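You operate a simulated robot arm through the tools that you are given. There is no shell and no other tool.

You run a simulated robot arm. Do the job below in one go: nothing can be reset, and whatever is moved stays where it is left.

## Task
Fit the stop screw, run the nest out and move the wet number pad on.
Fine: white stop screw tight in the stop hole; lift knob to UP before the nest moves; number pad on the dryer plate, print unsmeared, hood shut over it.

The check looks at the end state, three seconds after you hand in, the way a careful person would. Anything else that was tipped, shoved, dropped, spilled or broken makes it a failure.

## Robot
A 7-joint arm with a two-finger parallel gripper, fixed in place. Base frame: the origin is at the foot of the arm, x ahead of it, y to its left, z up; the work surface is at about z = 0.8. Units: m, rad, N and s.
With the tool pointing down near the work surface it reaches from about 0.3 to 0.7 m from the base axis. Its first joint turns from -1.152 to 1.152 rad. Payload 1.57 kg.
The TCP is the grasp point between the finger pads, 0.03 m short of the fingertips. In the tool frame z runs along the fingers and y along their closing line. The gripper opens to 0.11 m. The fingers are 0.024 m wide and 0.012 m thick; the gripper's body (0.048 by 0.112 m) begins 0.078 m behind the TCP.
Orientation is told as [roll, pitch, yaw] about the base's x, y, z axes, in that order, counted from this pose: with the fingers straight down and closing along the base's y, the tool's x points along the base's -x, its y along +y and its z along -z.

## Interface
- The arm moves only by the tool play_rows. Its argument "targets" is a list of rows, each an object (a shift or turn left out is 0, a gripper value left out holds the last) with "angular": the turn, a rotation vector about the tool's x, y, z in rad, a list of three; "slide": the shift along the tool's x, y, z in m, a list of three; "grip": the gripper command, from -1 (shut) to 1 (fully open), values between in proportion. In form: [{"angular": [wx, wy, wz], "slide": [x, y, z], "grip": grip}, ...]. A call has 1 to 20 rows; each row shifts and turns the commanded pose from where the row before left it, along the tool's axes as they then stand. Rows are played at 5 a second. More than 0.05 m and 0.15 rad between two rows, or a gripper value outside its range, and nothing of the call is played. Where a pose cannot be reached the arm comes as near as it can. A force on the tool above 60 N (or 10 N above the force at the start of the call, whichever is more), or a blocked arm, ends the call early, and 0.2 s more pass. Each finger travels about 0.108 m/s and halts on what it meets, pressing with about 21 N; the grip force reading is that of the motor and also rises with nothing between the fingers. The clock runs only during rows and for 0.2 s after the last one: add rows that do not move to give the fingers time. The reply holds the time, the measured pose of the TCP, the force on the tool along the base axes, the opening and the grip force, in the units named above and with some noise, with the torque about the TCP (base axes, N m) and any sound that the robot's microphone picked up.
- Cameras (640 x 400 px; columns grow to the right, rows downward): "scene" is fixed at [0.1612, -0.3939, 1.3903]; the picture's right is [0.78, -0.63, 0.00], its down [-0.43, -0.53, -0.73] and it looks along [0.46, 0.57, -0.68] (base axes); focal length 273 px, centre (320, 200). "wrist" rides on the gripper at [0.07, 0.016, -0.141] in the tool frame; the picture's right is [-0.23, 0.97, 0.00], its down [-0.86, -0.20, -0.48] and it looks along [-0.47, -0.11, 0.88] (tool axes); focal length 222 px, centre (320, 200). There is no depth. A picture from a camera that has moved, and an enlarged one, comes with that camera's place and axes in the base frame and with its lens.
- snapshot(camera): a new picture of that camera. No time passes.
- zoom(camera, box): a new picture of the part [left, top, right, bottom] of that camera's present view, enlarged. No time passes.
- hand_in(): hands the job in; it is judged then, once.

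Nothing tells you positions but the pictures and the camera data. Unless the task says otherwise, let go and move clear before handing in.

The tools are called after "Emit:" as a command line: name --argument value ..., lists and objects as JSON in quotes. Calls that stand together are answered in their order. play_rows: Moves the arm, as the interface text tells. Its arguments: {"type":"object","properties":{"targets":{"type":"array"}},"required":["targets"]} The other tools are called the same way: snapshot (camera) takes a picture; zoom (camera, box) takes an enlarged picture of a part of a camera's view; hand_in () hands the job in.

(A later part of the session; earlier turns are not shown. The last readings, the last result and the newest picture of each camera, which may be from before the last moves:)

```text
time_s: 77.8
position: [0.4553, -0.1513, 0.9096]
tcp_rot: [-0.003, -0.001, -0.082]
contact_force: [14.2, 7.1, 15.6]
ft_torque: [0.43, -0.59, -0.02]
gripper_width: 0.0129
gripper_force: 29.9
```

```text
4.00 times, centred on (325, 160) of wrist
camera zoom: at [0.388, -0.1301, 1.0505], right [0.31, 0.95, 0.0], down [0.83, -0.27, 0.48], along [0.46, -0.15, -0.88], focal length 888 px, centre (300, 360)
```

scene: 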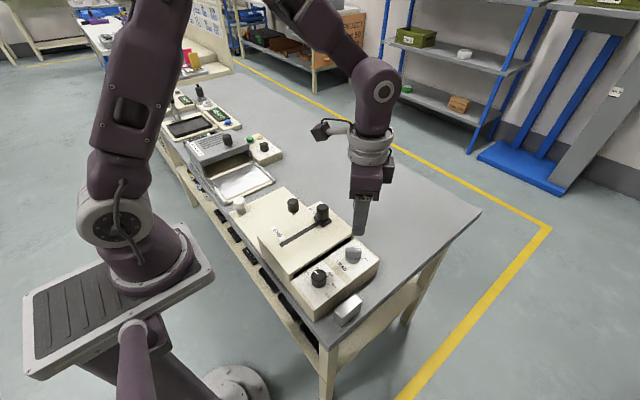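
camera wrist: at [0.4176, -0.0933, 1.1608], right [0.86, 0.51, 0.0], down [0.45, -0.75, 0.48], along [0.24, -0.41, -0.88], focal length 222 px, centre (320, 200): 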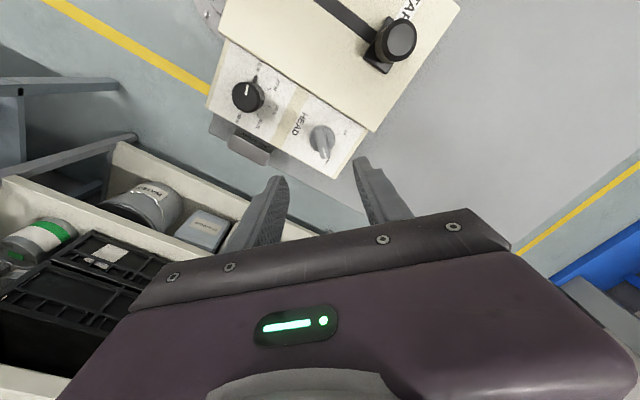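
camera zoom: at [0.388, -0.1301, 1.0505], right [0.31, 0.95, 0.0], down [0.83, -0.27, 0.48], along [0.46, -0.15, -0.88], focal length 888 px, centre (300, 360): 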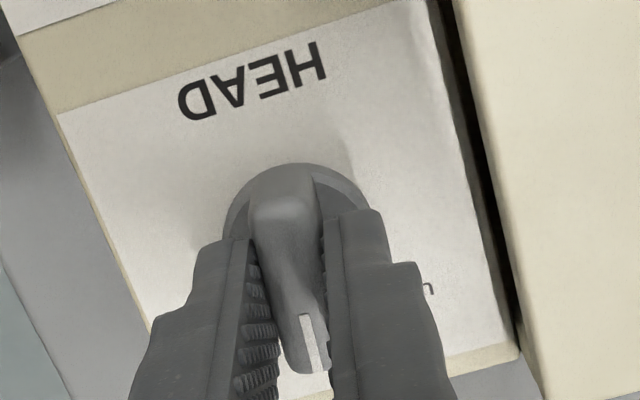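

Emit:
play_rows --targets '[{"slide": [-0.0015, 0.0008, -0.0005]}, {"angular": [0, 0, -0.12]}, {"angular": [0, 0, -0.12]}, {"angular": [0, 0, -0.12]}, {"angular": [0, 0, -0.12]}, {"angular": [0, 0, -0.12]}, {"angular": [0, 0, -0.12]}, {"slide": [0, 0, 0]}]'

Emit:
zoom --camera "wrist" --box '[270, 110, 380, 210]'

Emit:
zoom --camera "scene" --box '[320, 215, 390, 285]'

```text
time_s: 79.6
position: [0.4545, -0.1514, 0.9087]
tcp_rot: [-0.001, 0.003, 0.635]
contact_force: [-7.9, -14.7, -13.9]
ft_torque: [-0.47, 0.48, 0.04]
gripper_width: 0.0127
gripper_force: 30.5
```

```text
4.00 times, centred on (325, 160) of wrist
camera zoom: at [0.3909, -0.1801, 1.0509], right [-0.4, 0.92, 0.0], down [0.81, 0.35, 0.48], along [0.44, 0.19, -0.88], focal length 888 px, centre (300, 360)
```

zoom: 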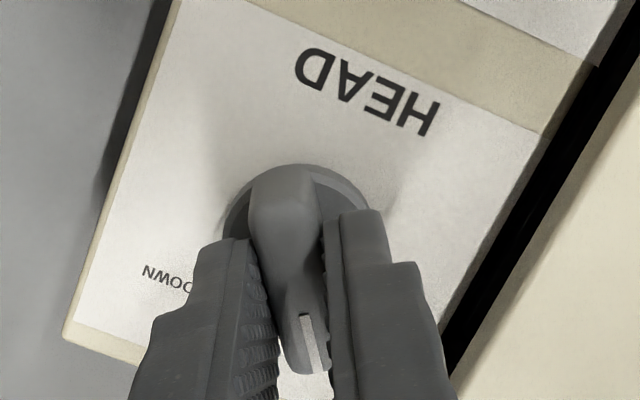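

```text
5.71 times, centred on (355, 250) of scene
camera zoom: at [0.1612, -0.3943, 1.3902], right [0.78, -0.63, 0.0], down [-0.43, -0.53, -0.73], along [0.46, 0.57, -0.68], focal length 1561 px, centre (120, -86)
```

zoom: 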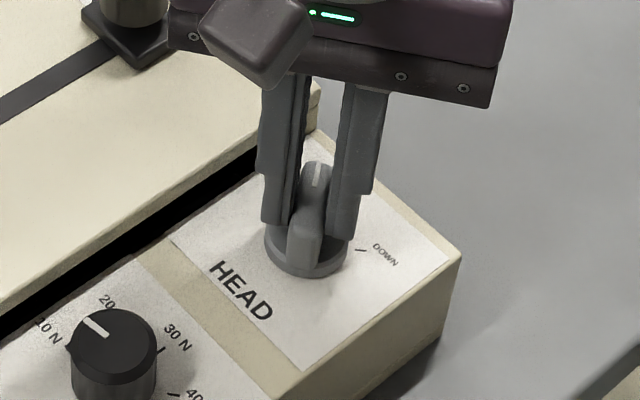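

Emit:
play_rows --targets '[{"slide": [0.0015, -0.0007, 0.0006]}, {"angular": [0, 0, -0.1]}, {"angular": [0, 0, -0.06]}, {"slide": [0, 0, 0]}]'

Emit:
zoom --camera "wrist" --box '[270, 110, 380, 210]'

Emit:
zoom --camera "scene" --box '[320, 215, 390, 285]'

```text
time_s: 80.6
position: [0.4553, -0.1514, 0.9076]
tcp_rot: [-0.003, 0.0, 0.799]
contact_force: [-8.6, 9.2, 4.1]
ft_torque: [0.3, 0.44, -0.58]
gripper_width: 0.0129
gripper_force: 29.5
```

```text
4.00 times, centred on (325, 160) of wrist
camera zoom: at [0.3958, -0.1903, 1.0508], right [-0.54, 0.84, 0.0], down [0.74, 0.47, 0.48], along [0.4, 0.26, -0.88], focal length 888 px, centre (300, 360)
```

zoom: 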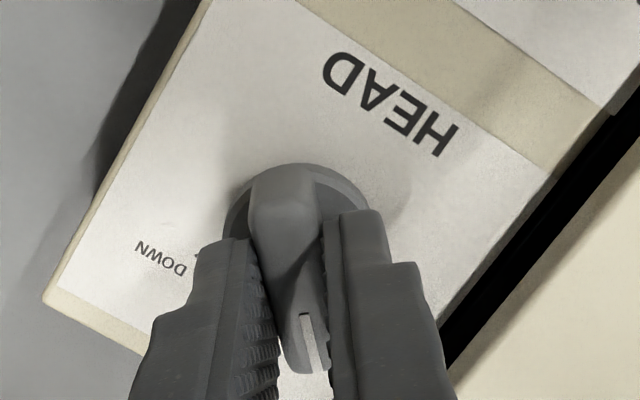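

```text
5.71 times, centred on (355, 250) of scene
camera zoom: at [0.1609, -0.3936, 1.3904], right [0.78, -0.63, 0.0], down [-0.43, -0.53, -0.73], along [0.46, 0.57, -0.68], focal length 1561 px, centre (120, -86)
```

zoom: 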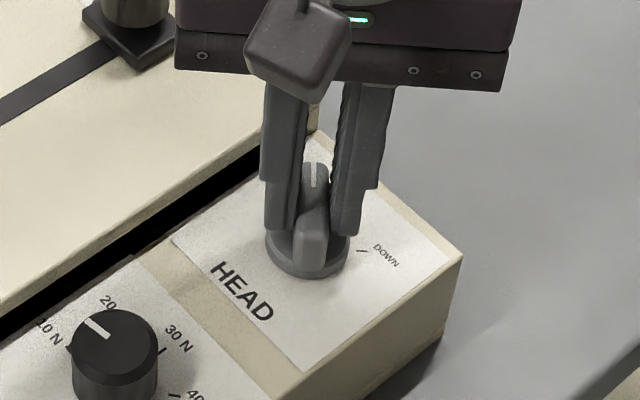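

Reaction torque rose to -0.58 N m at the end of the turn, so it seems to be at the UP stop. I'll release, rise and check where the pointer sits.

Emit:
play_rows --targets '[{"grip": -0.5}, {"grip": -0.4}, {"slide": [0, 0, 0]}, {"slide": [0, 0, -0.03]}, {"slide": [0, 0, -0.04]}, {"slide": [0, 0, -0.04]}, {"slide": [0, 0, 0]}]'

Emit:
zoom --camera "wrist" --box '[270, 100, 390, 210]'

Emit:
zoom --camera "scene" --box '[320, 215, 390, 285]'

Emit:
snapshot --camera "wrist"

```text
time_s: 82.2
position: [0.4558, -0.149, 1.0197]
tcp_rot: [-0.003, 0.002, 0.795]
contact_force: [0.3, -0.3, 0.3]
ft_torque: [0.01, 0.0, -0.01]
gripper_width: 0.0329
gripper_force: 0.1
```

```text
3.64 times, centred on (330, 155) of wrist
camera zoom: at [0.3957, -0.1884, 1.1616], right [-0.54, 0.84, 0.0], down [0.74, 0.47, 0.48], along [0.4, 0.25, -0.88], focal length 808 px, centre (284, 364)
```

zoom: 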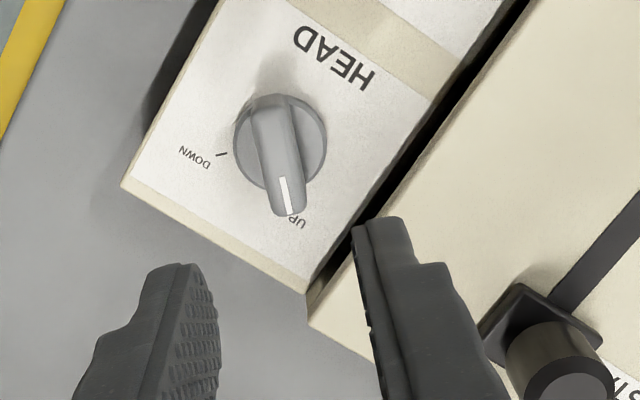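

```text
5.71 times, centred on (355, 250) of scene
camera zoom: at [0.1612, -0.3939, 1.3903], right [0.78, -0.63, 0.0], down [-0.43, -0.53, -0.73], along [0.46, 0.57, -0.68], focal length 1561 px, centre (120, -86)
```

zoom: 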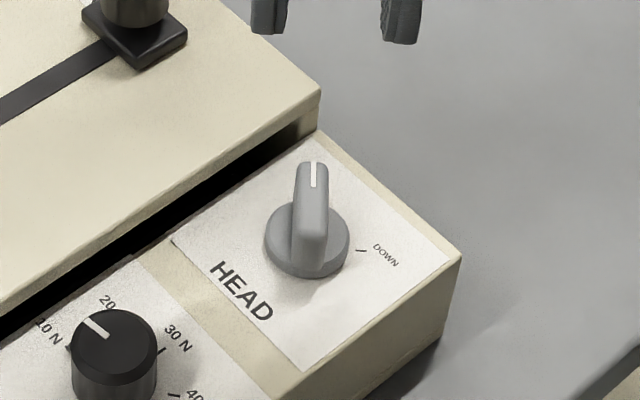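

```text
taken
camera wrist: at [0.3957, -0.1884, 1.1616], right [-0.54, 0.84, 0.0], down [0.74, 0.47, 0.48], along [0.4, 0.25, -0.88], focal length 222 px, centre (320, 200)
```

wrist: 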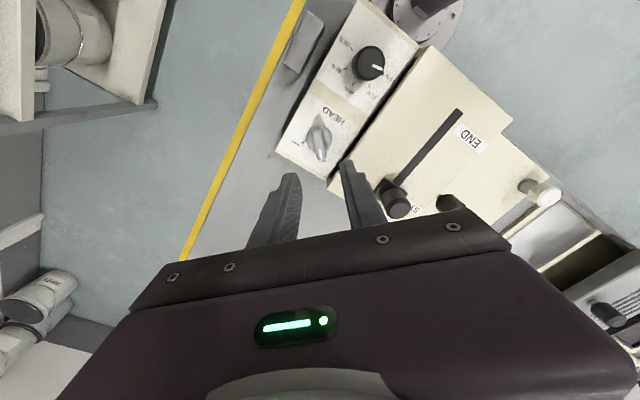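

HEAD now points at UP. Next is the nest handle, a post knob at about (0.432, 0.054, top 0.90). I'll turn to +1.57 rad so the fingers close along x, clear of the housing, and hover over it.

Emit:
play_rows --targets '[{"angular": [0, 0, -0.145], "grip": 0.0}, {"angular": [0, 0, -0.145]}, {"angular": [0, 0, -0.145]}, {"angular": [0, 0, -0.145]}, {"angular": [0, 0, -0.145]}, {"angular": [0, 0, -0.05]}, {"slide": [-0.0406, 0.0048, 0]}, {"slide": [-0.0406, 0.0048, 0]}, {"slide": [-0.0406, 0.0048, 0]}, {"slide": [-0.0406, 0.0048, 0]}, {"slide": [-0.0406, 0.0048, 0]}, {"slide": [0, 0, 0]}, {"slide": [0, 0, 0]}]'

Emit:
snapshot --camera "wrist"

Emit:
zoom --camera "wrist" --box '[240, 60, 420, 200]'

Emit:
zoom --camera "scene" --box '[240, 160, 360, 260]'

```text
time_s: 85.0
position: [0.4335, 0.0475, 1.0194]
tcp_rot: [-0.001, 0.003, 1.57]
contact_force: [0.3, -0.1, -0.1]
ft_torque: [-0.02, 0.01, 0.02]
gripper_width: 0.0551
gripper_force: 0.0
```

```text
taken
camera wrist: at [0.4176, -0.022, 1.1608], right [-0.97, 0.23, 0.0], down [0.2, 0.86, 0.48], along [0.11, 0.46, -0.88], focal length 222 px, centre (320, 200)
```

wrist: 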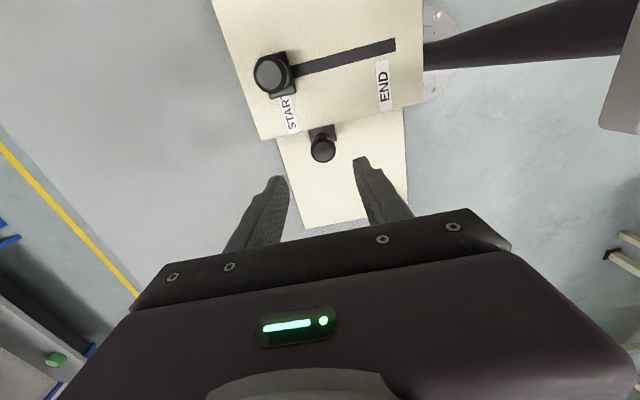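

```text
2.86 times, centred on (330, 130) of wrist
camera zoom: at [0.4176, -0.022, 1.1608], right [-0.97, 0.23, 0.0], down [0.2, 0.86, 0.48], along [0.11, 0.46, -0.88], focal length 635 px, centre (291, 400)
```

zoom: 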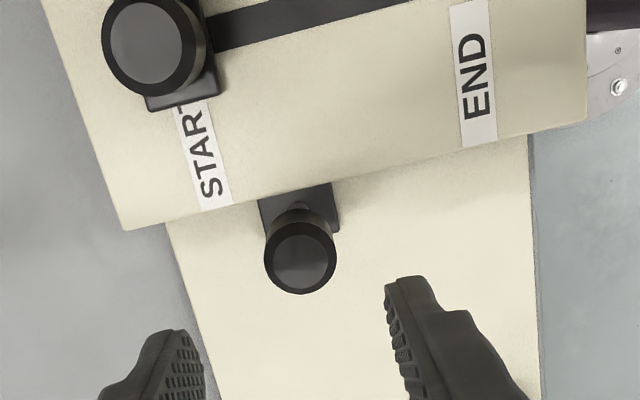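

```text
4.00 times, centred on (300, 210) of scene
camera zoom: at [0.1612, -0.3939, 1.3903], right [0.78, -0.63, 0.0], down [-0.43, -0.53, -0.73], along [0.46, 0.57, -0.68], focal length 1093 px, centre (400, 160)
```

zoom: 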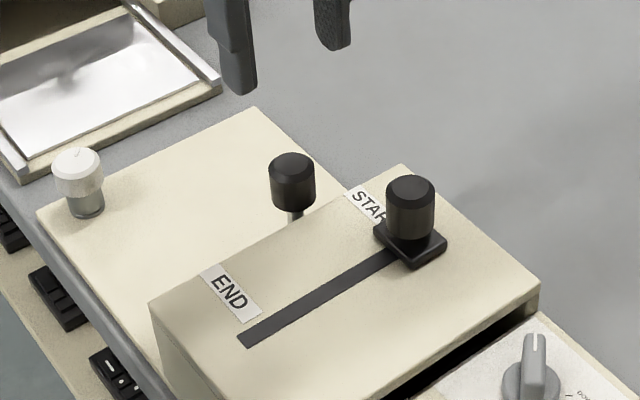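

The handle knob is at about (0.430, 0.054). I'll centre over it, come down so the fingers straddle the knob, and check before closing.

Emit:
play_rows --targets '[{"slide": [-0.0065, 0.0035, 0]}, {"slide": [0, 0, 0.04]}, {"slide": [0, 0, 0.04]}, {"slide": [0, 0, 0]}]'

Emit:
zoom --camera "wrist" --box '[250, 90, 400, 210]'

Emit:
zoom --camera "scene" --box '[250, 160, 340, 240]'

```text
time_s: 86.0
position: [0.429, 0.0569, 0.9403]
tcp_rot: [0.0, 0.004, 1.571]
contact_force: [0.6, -0.3, 0.2]
ft_torque: [0.0, -0.03, 0.0]
gripper_width: 0.055
gripper_force: 0.0
```

```text
3.33 times, centred on (325, 150) of wrist
camera zoom: at [0.4132, -0.0132, 1.0814], right [-0.97, 0.23, 0.0], down [0.2, 0.86, 0.48], along [0.11, 0.46, -0.88], focal length 740 px, centre (303, 367)
```

zoom: 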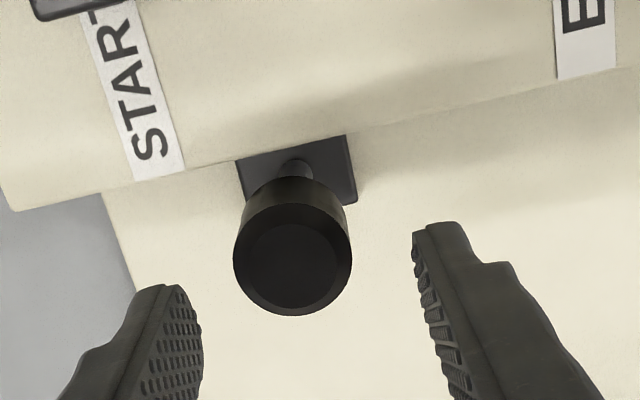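

```text
5.00 times, centred on (295, 200) of scene
camera zoom: at [0.1612, -0.3939, 1.3903], right [0.78, -0.63, 0.0], down [-0.43, -0.53, -0.73], along [0.46, 0.57, -0.68], focal length 1366 px, centre (445, 200)
```

zoom: 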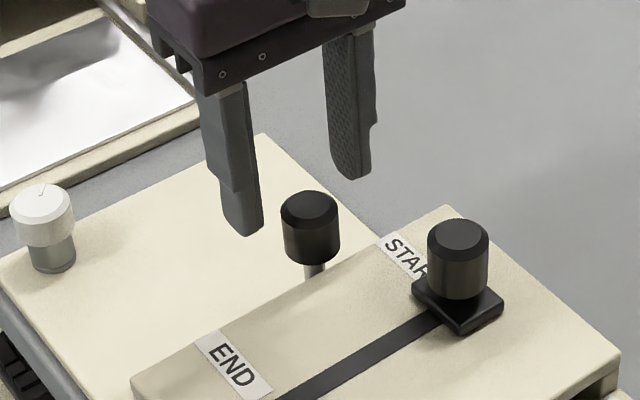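

Emit:
play_rows --targets '[{"slide": [0.0033, -0.0022, 0.01]}, {"slide": [0, 0, 0.015]}, {"slide": [0, 0, 0.015]}, {"slide": [0, 0, 0]}, {"grip": -0.3}, {"grip": -0.45}, {"grip": -0.6}, {"grip": -1}, {"grip": -1}, {"slide": [0, 0, 0]}]'

Emit:
zoom --camera "wrist" --box '[250, 90, 400, 210]'

Emit:
zoom --camera "scene" --box '[250, 160, 340, 240]'

```text
time_s: 88.2
position: [0.4301, 0.0535, 0.8996]
tcp_rot: [0.0, 0.002, 1.569]
contact_force: [4.9, 0.2, -4.9]
ft_torque: [0.2, 0.45, 0.04]
gripper_width: 0.0299
gripper_force: 39.3
```

```text
3.33 times, centred on (325, 150) of wrist
camera zoom: at [0.4145, -0.0167, 1.0409], right [-0.97, 0.23, 0.0], down [0.2, 0.86, 0.48], along [0.11, 0.46, -0.88], focal length 740 px, centre (303, 367)
```

zoom: 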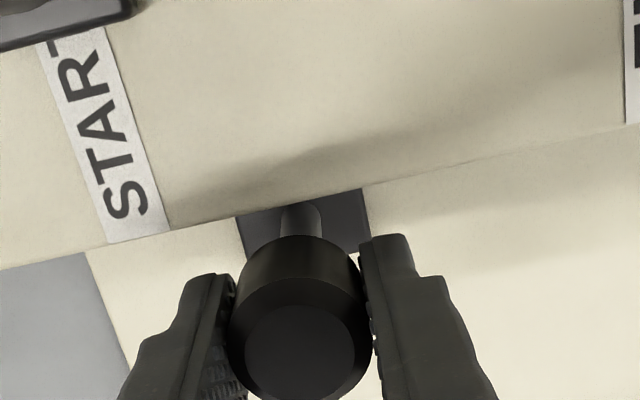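

```text
5.00 times, centred on (295, 200) of scene
camera zoom: at [0.1614, -0.3939, 1.3903], right [0.78, -0.63, 0.0], down [-0.43, -0.53, -0.73], along [0.46, 0.57, -0.68], focal length 1366 px, centre (445, 200)
```

zoom: 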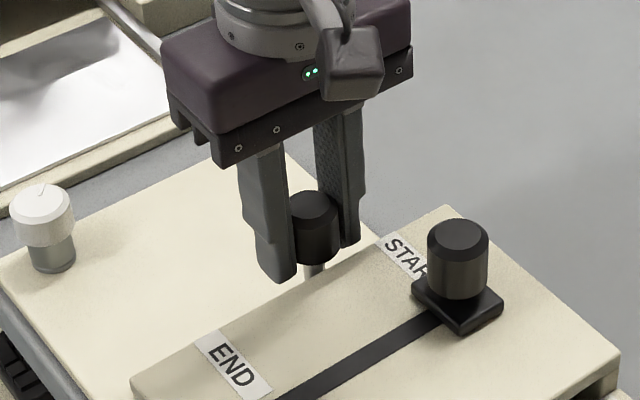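

The handle is held. HEAD is UP, so I'll pull the nest out along +y in small steps and watch the force.

Emit:
play_rows --targets '[{"slide": [-0.005, 0, 0]}, {"slide": [-0.008, 0, 0]}, {"slide": [-0.008, 0, 0]}, {"slide": [-0.008, 0, 0]}, {"slide": [0, 0, 0]}]'

Emit:
snapshot --camera "wrist"

Emit:
zoom --camera "scene" --box '[220, 140, 370, 260]'

```text
time_s: 89.4
position: [0.4293, 0.0825, 0.8977]
tcp_rot: [-0.002, 0.002, 1.571]
contact_force: [-4.9, -1.4, 28.5]
ft_torque: [-0.25, 0.55, -0.03]
gripper_width: 0.0298
gripper_force: 39.3
```

```text
taken
camera wrist: at [0.4144, 0.0124, 1.0404], right [-0.97, 0.23, 0.0], down [0.2, 0.86, 0.48], along [0.11, 0.46, -0.88], focal length 222 px, centre (320, 200)
```

wrist: 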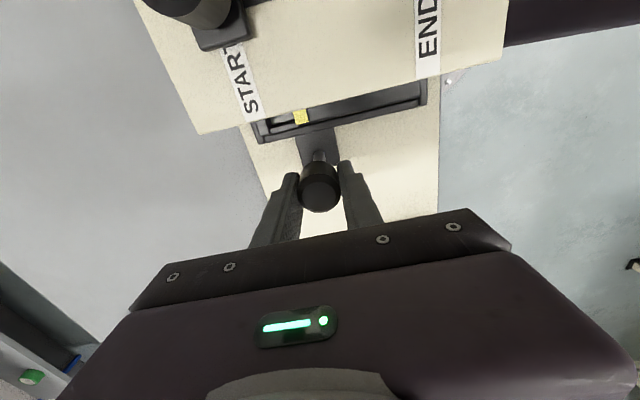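

```text
3.33 times, centred on (295, 200) of scene
camera zoom: at [0.1607, -0.394, 1.3903], right [0.78, -0.63, 0.0], down [-0.43, -0.53, -0.73], along [0.46, 0.57, -0.68], focal length 911 px, centre (403, 200)
```

zoom: 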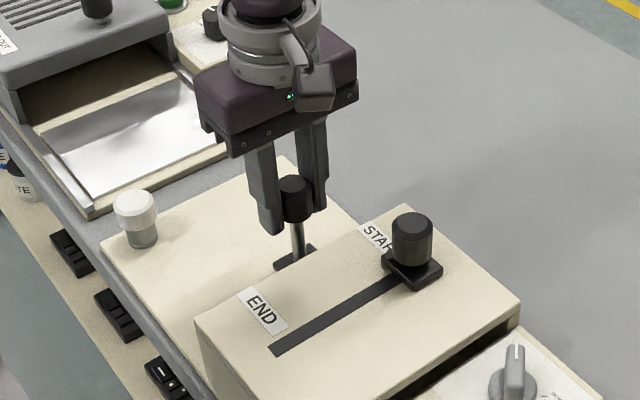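

The nest slides freely and a pad with a yellow tab is coming out. I'll ease the downward push slightly and continue.

Emit:
play_rows --targets '[{"slide": [0, 0, -0.0015]}, {"slide": [-0.008, 0, 0]}, {"slide": [-0.008, 0, 0]}, {"slide": [-0.008, 0, 0]}, {"slide": [0, 0, 0]}]'

Emit:
zoom --camera "scene" --box '[220, 140, 370, 260]'

```text
time_s: 90.6
position: [0.4299, 0.1074, 0.8995]
tcp_rot: [0.003, 0.002, 1.572]
contact_force: [0.2, -1.6, -28.6]
ft_torque: [0.0, -0.51, 0.02]
gripper_width: 0.0294
gripper_force: 39.0
```

```text
3.33 times, centred on (295, 200) of scene
camera zoom: at [0.1616, -0.3938, 1.3903], right [0.78, -0.63, 0.0], down [-0.43, -0.53, -0.73], along [0.46, 0.57, -0.68], focal length 911 px, centre (403, 200)
```

zoom: 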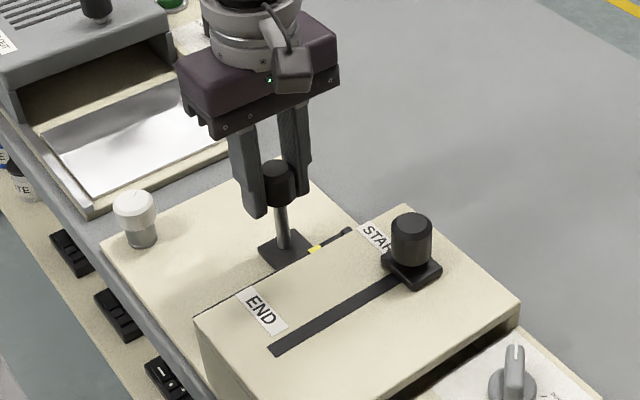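

Emit:
play_rows --targets '[{"slide": [0, 0, 0.0008]}, {"slide": [-0.008, 0, 0]}, {"slide": [-0.008, 0, 0]}, {"slide": [-0.008, 0, 0]}, {"slide": [0, 0, 0]}]'

Emit:
snapshot --camera "wrist"

Emit:
zoom --camera "scene" --box '[220, 140, 370, 260]'

```text
time_s: 91.8
position: [0.4292, 0.13, 0.8978]
tcp_rot: [0.0, 0.004, 1.57]
contact_force: [-12.9, -1.6, 28.3]
ft_torque: [-0.24, 0.52, -0.01]
gripper_width: 0.0296
gripper_force: 39.4
```

```text
taken
camera wrist: at [0.4145, 0.061, 1.0408], right [-0.97, 0.23, 0.0], down [0.2, 0.86, 0.48], along [0.11, 0.46, -0.88], focal length 222 px, centre (320, 200)
```

wrist: 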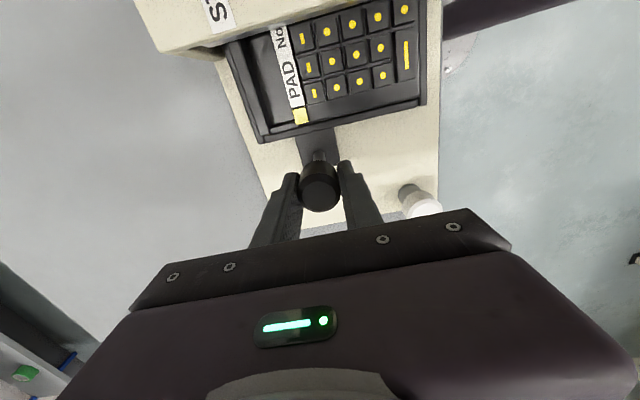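

```text
3.33 times, centred on (295, 200) of scene
camera zoom: at [0.1605, -0.394, 1.3904], right [0.78, -0.63, 0.0], down [-0.43, -0.53, -0.73], along [0.46, 0.57, -0.68], focal length 911 px, centre (403, 200)
```

zoom: 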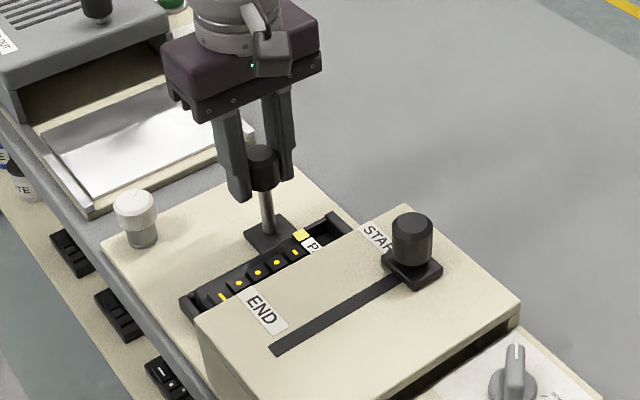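

The wet pad (yellow print) is emerging on the nest. I'll keep running it out until it meets the stop screw.

Emit:
play_rows --targets '[{"slide": [-0.004, 0, -0.0004]}, {"slide": [-0.008, 0, 0]}, {"slide": [-0.008, 0, 0]}, {"slide": [-0.008, 0, 0]}, {"slide": [0, 0, 0]}]'

Emit:
play_rows --targets '[{"slide": [-0.006, 0, 0]}, {"slide": [-0.006, 0, 0]}, {"slide": [0, 0, 0]}]'

Emit:
snapshot --camera "wrist"

Emit:
zoom --camera "scene" --box '[220, 140, 370, 260]'

```text
time_s: 93.0
position: [0.4304, 0.1598, 0.8979]
tcp_rot: [0.003, 0.005, 1.572]
contact_force: [-22.3, -0.4, 12.6]
ft_torque: [0.07, -0.46, -0.05]
gripper_width: 0.0298
gripper_force: 39.7
```

```text
time_s: 93.8
position: [0.4306, 0.1707, 0.899]
tcp_rot: [0.001, 0.005, 1.57]
contact_force: [-25.5, -1.9, 28.0]
ft_torque: [-0.47, 0.6, -0.08]
gripper_width: 0.0297
gripper_force: 38.8
```

```text
taken
camera wrist: at [0.4146, 0.1008, 1.0407], right [-0.97, 0.23, 0.0], down [0.2, 0.86, 0.48], along [0.11, 0.46, -0.88], focal length 222 px, centre (320, 200)
```

wrist: 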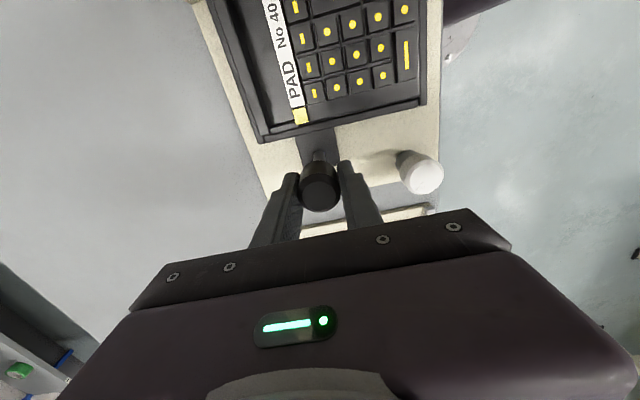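

```text
3.33 times, centred on (295, 200) of scene
camera zoom: at [0.1602, -0.3941, 1.3904], right [0.78, -0.63, 0.0], down [-0.43, -0.53, -0.73], along [0.46, 0.57, -0.68], focal length 911 px, centre (403, 200)
```

zoom: 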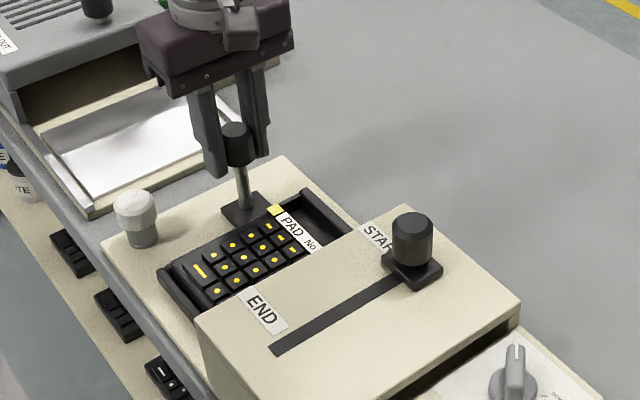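

Emit:
play_rows --targets '[{"slide": [0, 0.0018, -0.0004]}, {"slide": [-0.008, 0, 0]}, {"slide": [-0.008, 0, 0]}, {"slide": [-0.008, 0, 0]}, {"slide": [0, 0, 0]}]'

Emit:
play_rows --targets '[{"slide": [-0.005, 0, 0]}, {"slide": [-0.005, 0, 0]}, {"slide": [0, 0, 0]}]'

Emit:
snapshot --camera "wrist"

Emit:
zoom --camera "scene" --box '[220, 140, 370, 260]'

```text
time_s: 95.0
position: [0.4308, 0.1937, 0.8989]
tcp_rot: [-0.001, 0.002, 1.568]
contact_force: [13.5, -0.4, -20.7]
ft_torque: [-0.09, 0.45, -0.14]
gripper_width: 0.0298
gripper_force: 39.5
```

```text
time_s: 95.8
position: [0.4306, 0.2036, 0.8999]
tcp_rot: [0.001, 0.005, 1.568]
contact_force: [20.5, -16.6, -3.3]
ft_torque: [0.22, 0.47, -0.06]
gripper_width: 0.0299
gripper_force: 39.1
```

```text
taken
camera wrist: at [0.4143, 0.134, 1.0413], right [-0.97, 0.23, 0.0], down [0.2, 0.86, 0.47], along [0.11, 0.46, -0.88], focal length 222 px, centre (320, 200)
```

wrist: 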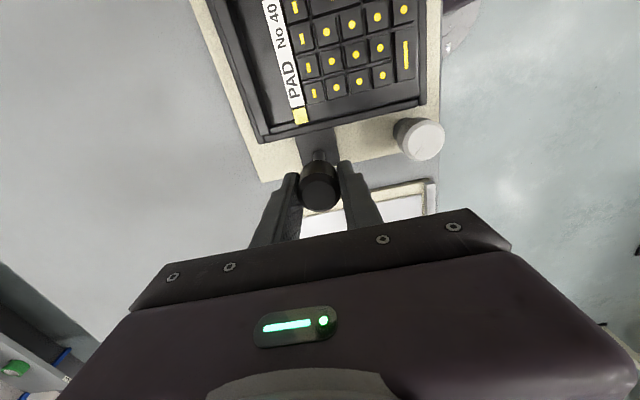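

```text
3.33 times, centred on (295, 200) of scene
camera zoom: at [0.1617, -0.3943, 1.3901], right [0.78, -0.63, 0.0], down [-0.43, -0.53, -0.73], along [0.46, 0.57, -0.68], focal length 911 px, centre (403, 200)
```

zoom: 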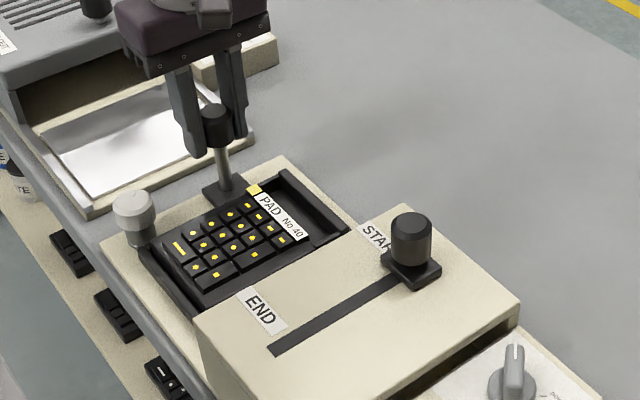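

Fy jumped to -16.6 N, so the nest has met the stop screw. I'll take a close look at the contact and the pad.

Emit:
zoom --camera "scene" --box '[235, 180, 285, 225]'

Emit:
zoom --camera "wrist" --box '[200, 0, 460, 180]'

```text
8.89 times, centred on (260, 202) of scene
camera zoom: at [0.1617, -0.3943, 1.3901], right [0.78, -0.63, 0.0], down [-0.43, -0.53, -0.73], along [0.46, 0.57, -0.68], focal length 2429 px, centre (853, 178)
```

zoom: 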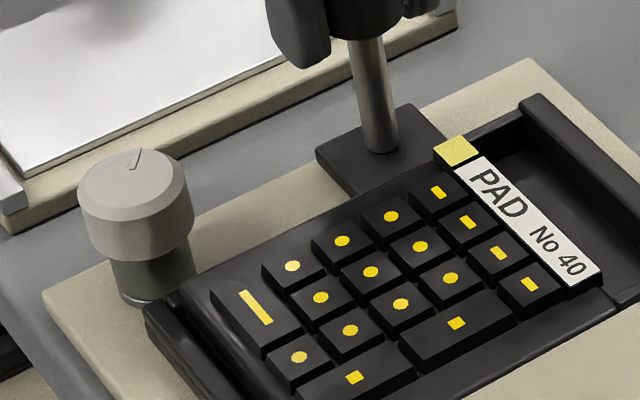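

```text
2.22 times, centred on (330, 90) of wrist
camera zoom: at [0.4143, 0.134, 1.0413], right [-0.97, 0.23, 0.0], down [0.2, 0.86, 0.47], along [0.11, 0.46, -0.88], focal length 494 px, centre (298, 444)
```

zoom: 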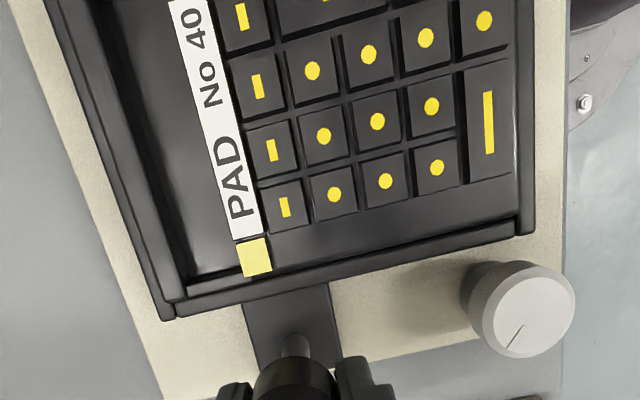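

The nest front sits against the stop. The pad No 40 carries the wet yellow print, with a free channel on its +x side. I'll let go of the handle and rise to study the pad.

Emit:
play_rows --targets '[{"slide": [0, -0.0009, 0]}, {"slide": [0, 0, 0]}, {"grip": -0.3}, {"grip": -0.1}, {"grip": 0.0}, {"slide": [0, 0, -0.02]}, {"slide": [0, 0, -0.04]}, {"slide": [0, 0, -0.04]}, {"slide": [0, 0, -0.03]}, {"slide": [0, 0, 0]}]'

Emit:
snapshot --camera "wrist"

Emit:
zoom --camera "scene" --box '[225, 165, 325, 255]'

```text
time_s: 98.0
position: [0.4272, 0.2032, 1.0287]
tcp_rot: [0.001, 0.004, 1.571]
contact_force: [0.4, 0.3, -0.7]
ft_torque: [0.0, -0.04, 0.04]
gripper_width: 0.055
gripper_force: 0.0
```

```text
taken
camera wrist: at [0.4124, 0.1342, 1.1718], right [-0.97, 0.23, 0.0], down [0.2, 0.86, 0.48], along [0.11, 0.46, -0.88], focal length 222 px, centre (320, 200)
```

wrist: 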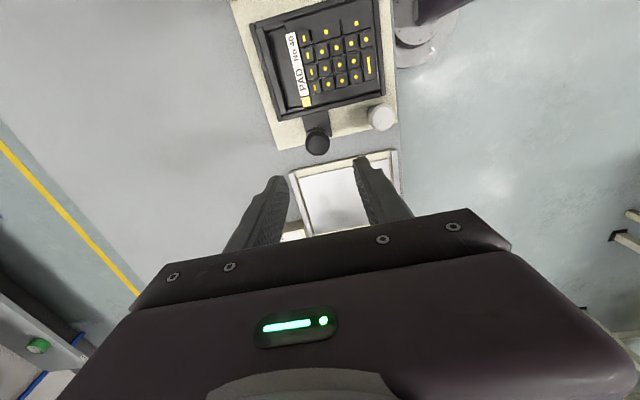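

```text
4.44 times, centred on (275, 210) of scene
camera zoom: at [0.1612, -0.3939, 1.3903], right [0.78, -0.63, 0.0], down [-0.43, -0.53, -0.73], along [0.46, 0.57, -0.68], focal length 1214 px, centre (520, 156)
```

zoom: 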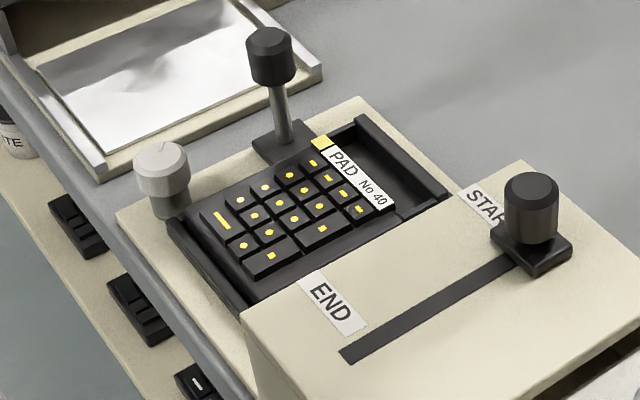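

Emit:
zoom --camera "wrist" --box '[230, 0, 410, 160]'

Emit:
zoom --camera "scene" --box '[255, 190, 305, 240]'

Emit:
zoom --camera "scene" --box '[285, 185, 335, 235]'

```text
2.50 times, centred on (320, 80) of wrist
camera zoom: at [0.4124, 0.1342, 1.1718], right [-0.97, 0.23, 0.0], down [0.2, 0.86, 0.48], along [0.11, 0.46, -0.88], focal length 555 px, centre (320, 500)
```

zoom: 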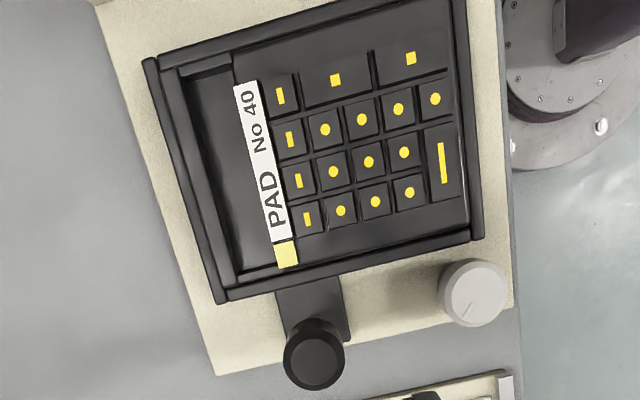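

```text
8.00 times, centred on (280, 215) of scene
camera zoom: at [0.1612, -0.3939, 1.3903], right [0.78, -0.63, 0.0], down [-0.43, -0.53, -0.73], along [0.46, 0.57, -0.68], focal length 2186 px, centre (640, 80)
```

zoom: 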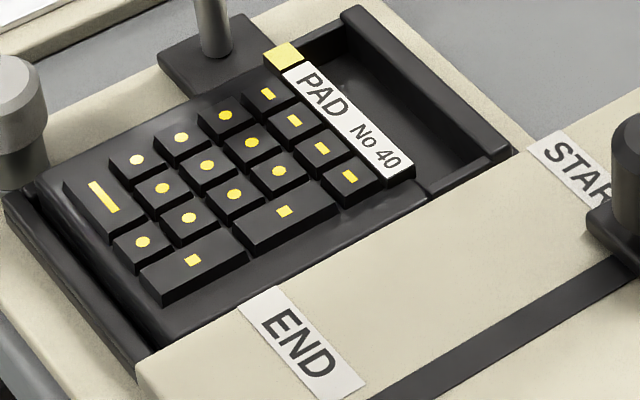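

```text
8.00 times, centred on (310, 210) of scene
camera zoom: at [0.1612, -0.3939, 1.3903], right [0.78, -0.63, 0.0], down [-0.43, -0.53, -0.73], along [0.46, 0.57, -0.68], focal length 2186 px, centre (400, 120)
```

zoom: 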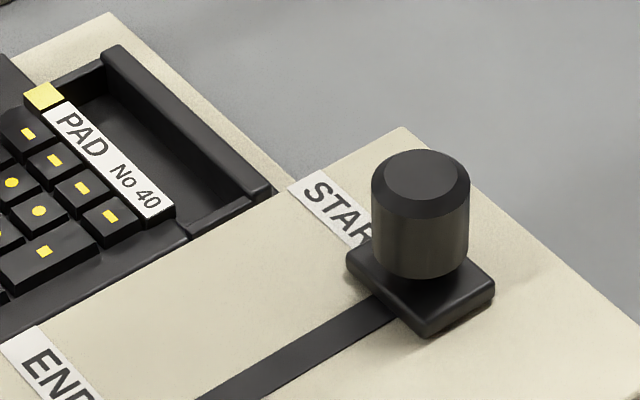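

The nest spans about x 0.33–0.48 and y 0.06–0.173. The pad is about 0.105 by 0.096 m inside it, with a recess at its +x end. I need to know how high the pad's sides stand above the rim, so I'll enlarge the edges.

Emit:
zoom --camera "scene" --box '[296, 200, 320, 216]'

Emit:
zoom --camera "scene" --box '[258, 200, 282, 240]'

Emit:
zoom --camera "wrist" --box '[285, 60, 405, 130]'

Emit:
zoom --camera "scene" --box '[280, 185, 310, 205]'

```text
16.00 times, centred on (308, 208) of scene
camera zoom: at [0.1612, -0.3939, 1.3903], right [0.78, -0.63, 0.0], down [-0.43, -0.53, -0.73], along [0.46, 0.57, -0.68], focal length 4372 px, centre (512, 72)
```

zoom: 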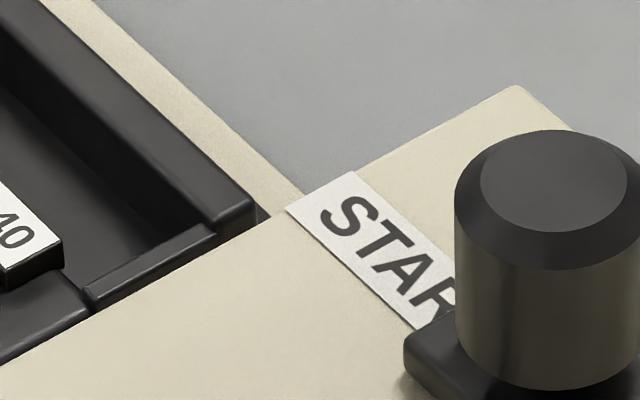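

```text
10.00 times, centred on (270, 220) of scene
camera zoom: at [0.1612, -0.3939, 1.3903], right [0.78, -0.63, 0.0], down [-0.43, -0.53, -0.73], along [0.46, 0.57, -0.68], focal length 2732 px, centre (820, 0)
```

zoom: 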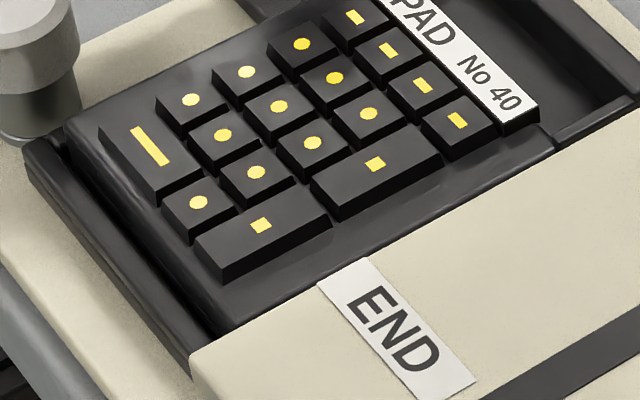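

```text
5.33 times, centred on (345, 95) of wrist
camera zoom: at [0.4124, 0.1342, 1.1718], right [-0.97, 0.23, 0.0], down [0.2, 0.86, 0.48], along [0.11, 0.46, -0.88], focal length 1185 px, centre (187, 760)
```

zoom: 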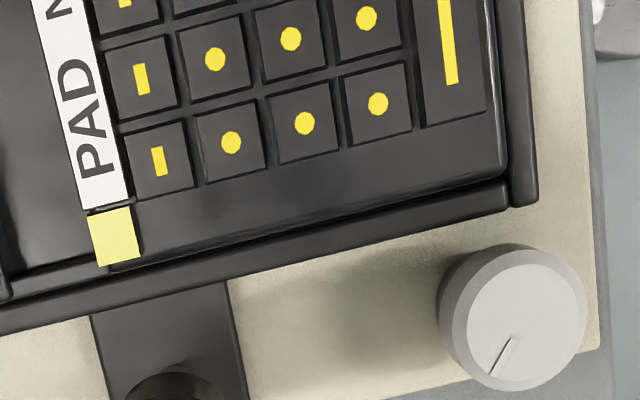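

```text
16.00 times, centred on (295, 195) of scene
camera zoom: at [0.1612, -0.3939, 1.3903], right [0.78, -0.63, 0.0], down [-0.43, -0.53, -0.73], along [0.46, 0.57, -0.68], focal length 4372 px, centre (720, 280)
```

zoom: 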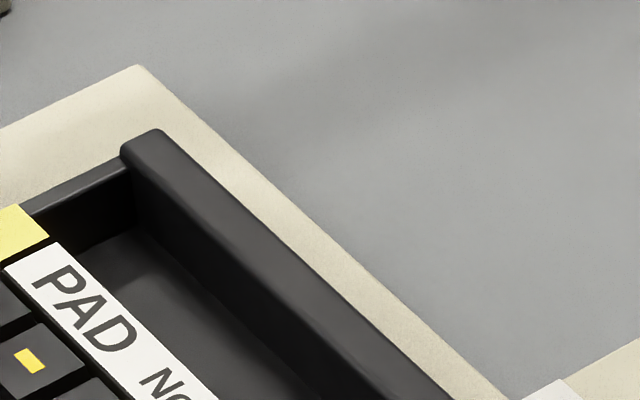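

The pad slab's top is at about z 0.835, with the -x rim around 0.823. I want to confirm the y-side rims before choosing the grip, so I'll turn to yaw 0 and look at the nest at a low angle from the -x side.

Emit:
play_rows --targets '[{"slide": [0, 0, -0.02]}, {"angular": [0, 0, 0.143]}, {"angular": [0, 0, 0.143]}, {"angular": [0, 0, 0.143]}, {"angular": [0, 0, 0.143]}, {"angular": [0, 0, 0.143]}, {"angular": [0, 0, 0.143]}, {"angular": [0, 0, 0.143]}, {"angular": [0, 0, 0.143]}, {"angular": [0, 0, 0.143]}, {"angular": [0, 0, 0.143]}, {"angular": [0, 0, 0.141]}, {"slide": [0.04, -0.02, 0]}, {"slide": [0.02, -0.03, 0]}, {"slide": [0, -0.03, 0]}, {"slide": [0, 0, 0]}]'

Emit:
snapshot --camera "wrist"

```text
time_s: 101.4
position: [0.3667, 0.1267, 1.0511]
tcp_rot: [-0.005, 0.0, -0.001]
contact_force: [-0.1, 0.0, 0.0]
ft_torque: [0.02, 0.0, -0.02]
gripper_width: 0.0553
gripper_force: 0.1
```

```text
taken
camera wrist: at [0.2993, 0.1424, 1.1923], right [0.23, 0.97, 0.0], down [0.85, -0.2, 0.48], along [0.47, -0.11, -0.88], focal length 222 px, centre (320, 200)
```

wrist: 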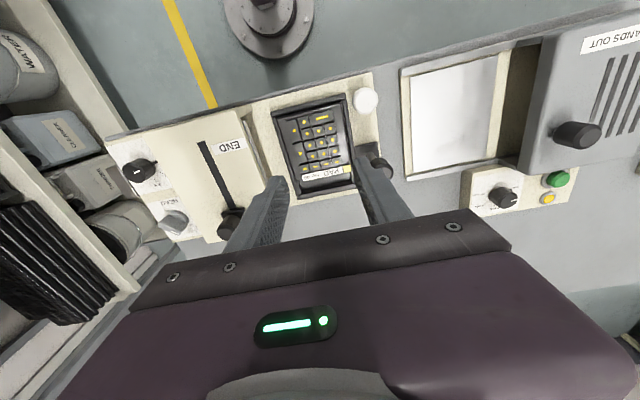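

Emit:
play_rows --targets '[{"angular": [0, -0.145, 0]}, {"angular": [0, -0.145, 0]}, {"angular": [0, -0.145, 0]}, {"angular": [0, -0.145, 0]}, {"angular": [0, -0.145, 0]}, {"slide": [0, 0, 0]}]'

Emit:
snapshot --camera "wrist"

```text
time_s: 102.8
position: [0.3815, 0.1355, 1.0682]
tcp_rot: [-0.004, -0.433, 0.001]
contact_force: [0.4, -0.4, -0.5]
ft_torque: [0.0, 0.0, 0.02]
gripper_width: 0.0548
gripper_force: 0.1
out of reach, approached as far as the arm can: row 3, 4, 5
```

```text
taken
camera wrist: at [0.2587, 0.1511, 1.1676], right [0.21, 0.97, 0.09], down [0.58, -0.2, 0.79], along [0.79, -0.11, -0.6], focal length 222 px, centre (320, 200)
```

wrist: 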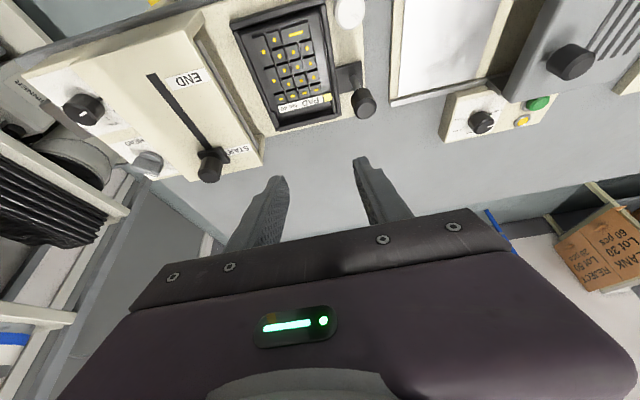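

Emit:
zoom --camera "wrist" --box '[225, 0, 385, 140]'

Emit:
zoom --camera "wrist" --box '[225, 60, 305, 140]'

Emit:
zoom --camera "wrist" --box '[300, 0, 380, 130]'

```text
2.86 times, centred on (305, 70) of wrist
camera zoom: at [0.2587, 0.1511, 1.1676], right [0.21, 0.97, 0.09], down [0.58, -0.2, 0.79], along [0.79, -0.11, -0.6], focal length 635 px, centre (363, 571)
```

zoom: 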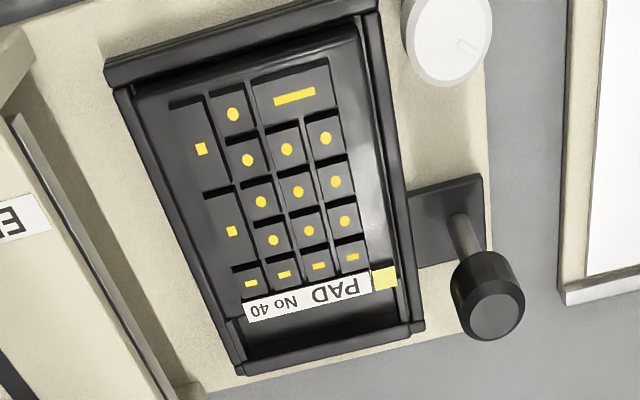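

```text
5.00 times, centred on (265, 100) of wrist
camera zoom: at [0.2587, 0.1511, 1.1676], right [0.21, 0.97, 0.09], down [0.58, -0.2, 0.79], along [0.79, -0.11, -0.6], focal length 1111 px, centre (595, 700)
```

zoom: 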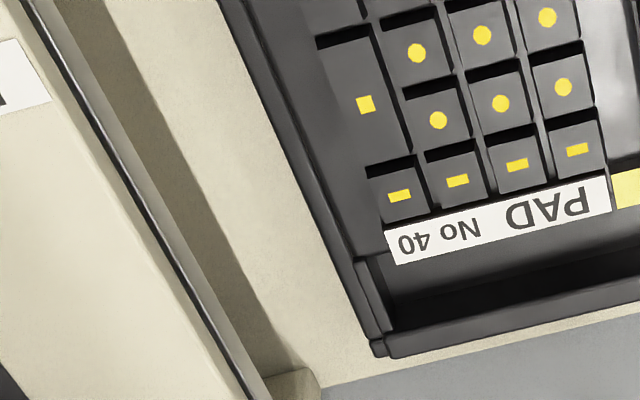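

```text
3.08 times, centred on (340, 65) of wrist
camera zoom: at [0.2587, 0.1511, 1.1676], right [0.21, 0.97, 0.09], down [0.58, -0.2, 0.79], along [0.79, -0.11, -0.6], focal length 684 px, centre (258, 615)
```

zoom: 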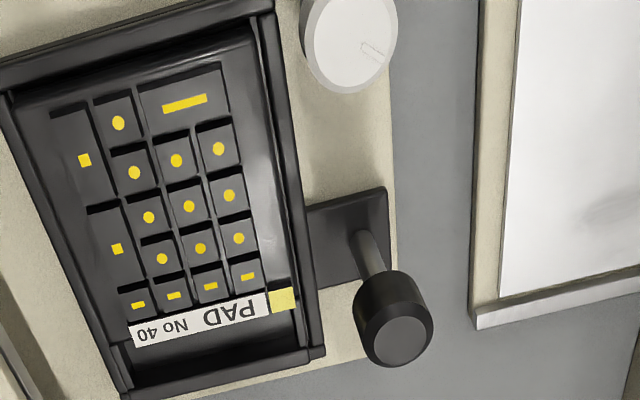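

From these views the ±x rims stand higher, while the y-side rims sit several mm below the slab's top, so I can grip the pad by its y edges (about 96 mm) above the rims without touching the print. I'll straighten the tool and hover over the pad.

Emit:
play_rows --targets '[{"angular": [0, 0.145, 0], "grip": 1.0}, {"angular": [0, 0.145, 0]}, {"angular": [0, 0.143, 0]}, {"slide": [0, 0, 0]}]'

```text
time_s: 103.8
position: [0.3806, 0.1342, 1.0676]
tcp_rot: [-0.003, 0.002, -0.001]
contact_force: [-0.1, -0.9, 0.7]
ft_torque: [-0.02, 0.02, 0.0]
gripper_width: 0.1098
gripper_force: 0.1
```

Emit:
play_rows --targets '[{"slide": [-0.0025, -0.0058, 0.039]}, {"slide": [-0.0025, -0.0057, 0.039]}, {"slide": [-0.0024, -0.0057, 0.039]}, {"slide": [0, 0, 0]}, {"slide": [0, 0, 0]}]'

Emit:
snapshot --camera "wrist"

Emit:
zoom --camera "wrist" --box '[220, 50, 430, 210]'

Emit:
zoom --camera "scene" --box '[225, 155, 325, 245]'

```text
time_s: 105.0
position: [0.3899, 0.1177, 0.9501]
tcp_rot: [-0.006, 0.0, 0.001]
contact_force: [0.4, -0.7, -0.4]
ft_torque: [-0.01, 0.01, -0.02]
gripper_width: 0.1103
gripper_force: 0.0
```

```text
taken
camera wrist: at [0.3211, 0.1335, 1.0924], right [0.23, 0.97, 0.0], down [0.86, -0.2, 0.48], along [0.47, -0.11, -0.88], focal length 222 px, centre (320, 200)
```

wrist: 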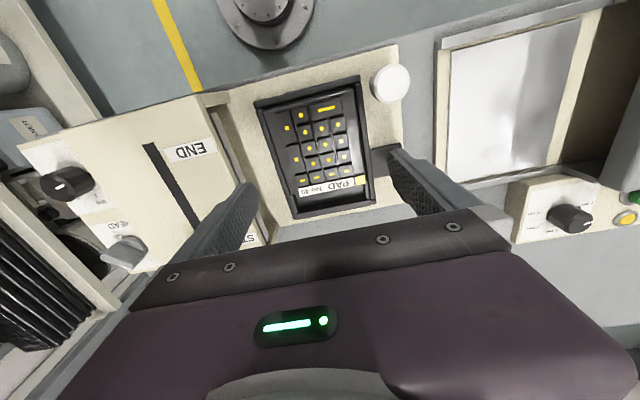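

```text
2.50 times, centred on (325, 130) of wrist
camera zoom: at [0.3211, 0.1335, 1.0924], right [0.23, 0.97, 0.0], down [0.86, -0.2, 0.48], along [0.47, -0.11, -0.88], focal length 555 px, centre (308, 375)
```

zoom: 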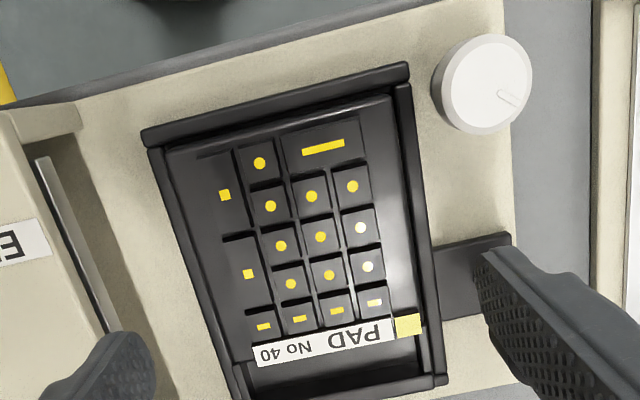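

```text
4.44 times, centred on (275, 200) of scene
camera zoom: at [0.1612, -0.3939, 1.3903], right [0.78, -0.63, 0.0], down [-0.43, -0.53, -0.73], along [0.46, 0.57, -0.68], focal length 1214 px, centre (520, 200)
```

zoom: 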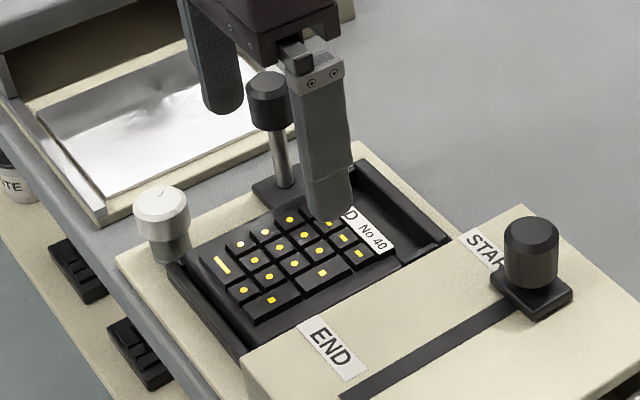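

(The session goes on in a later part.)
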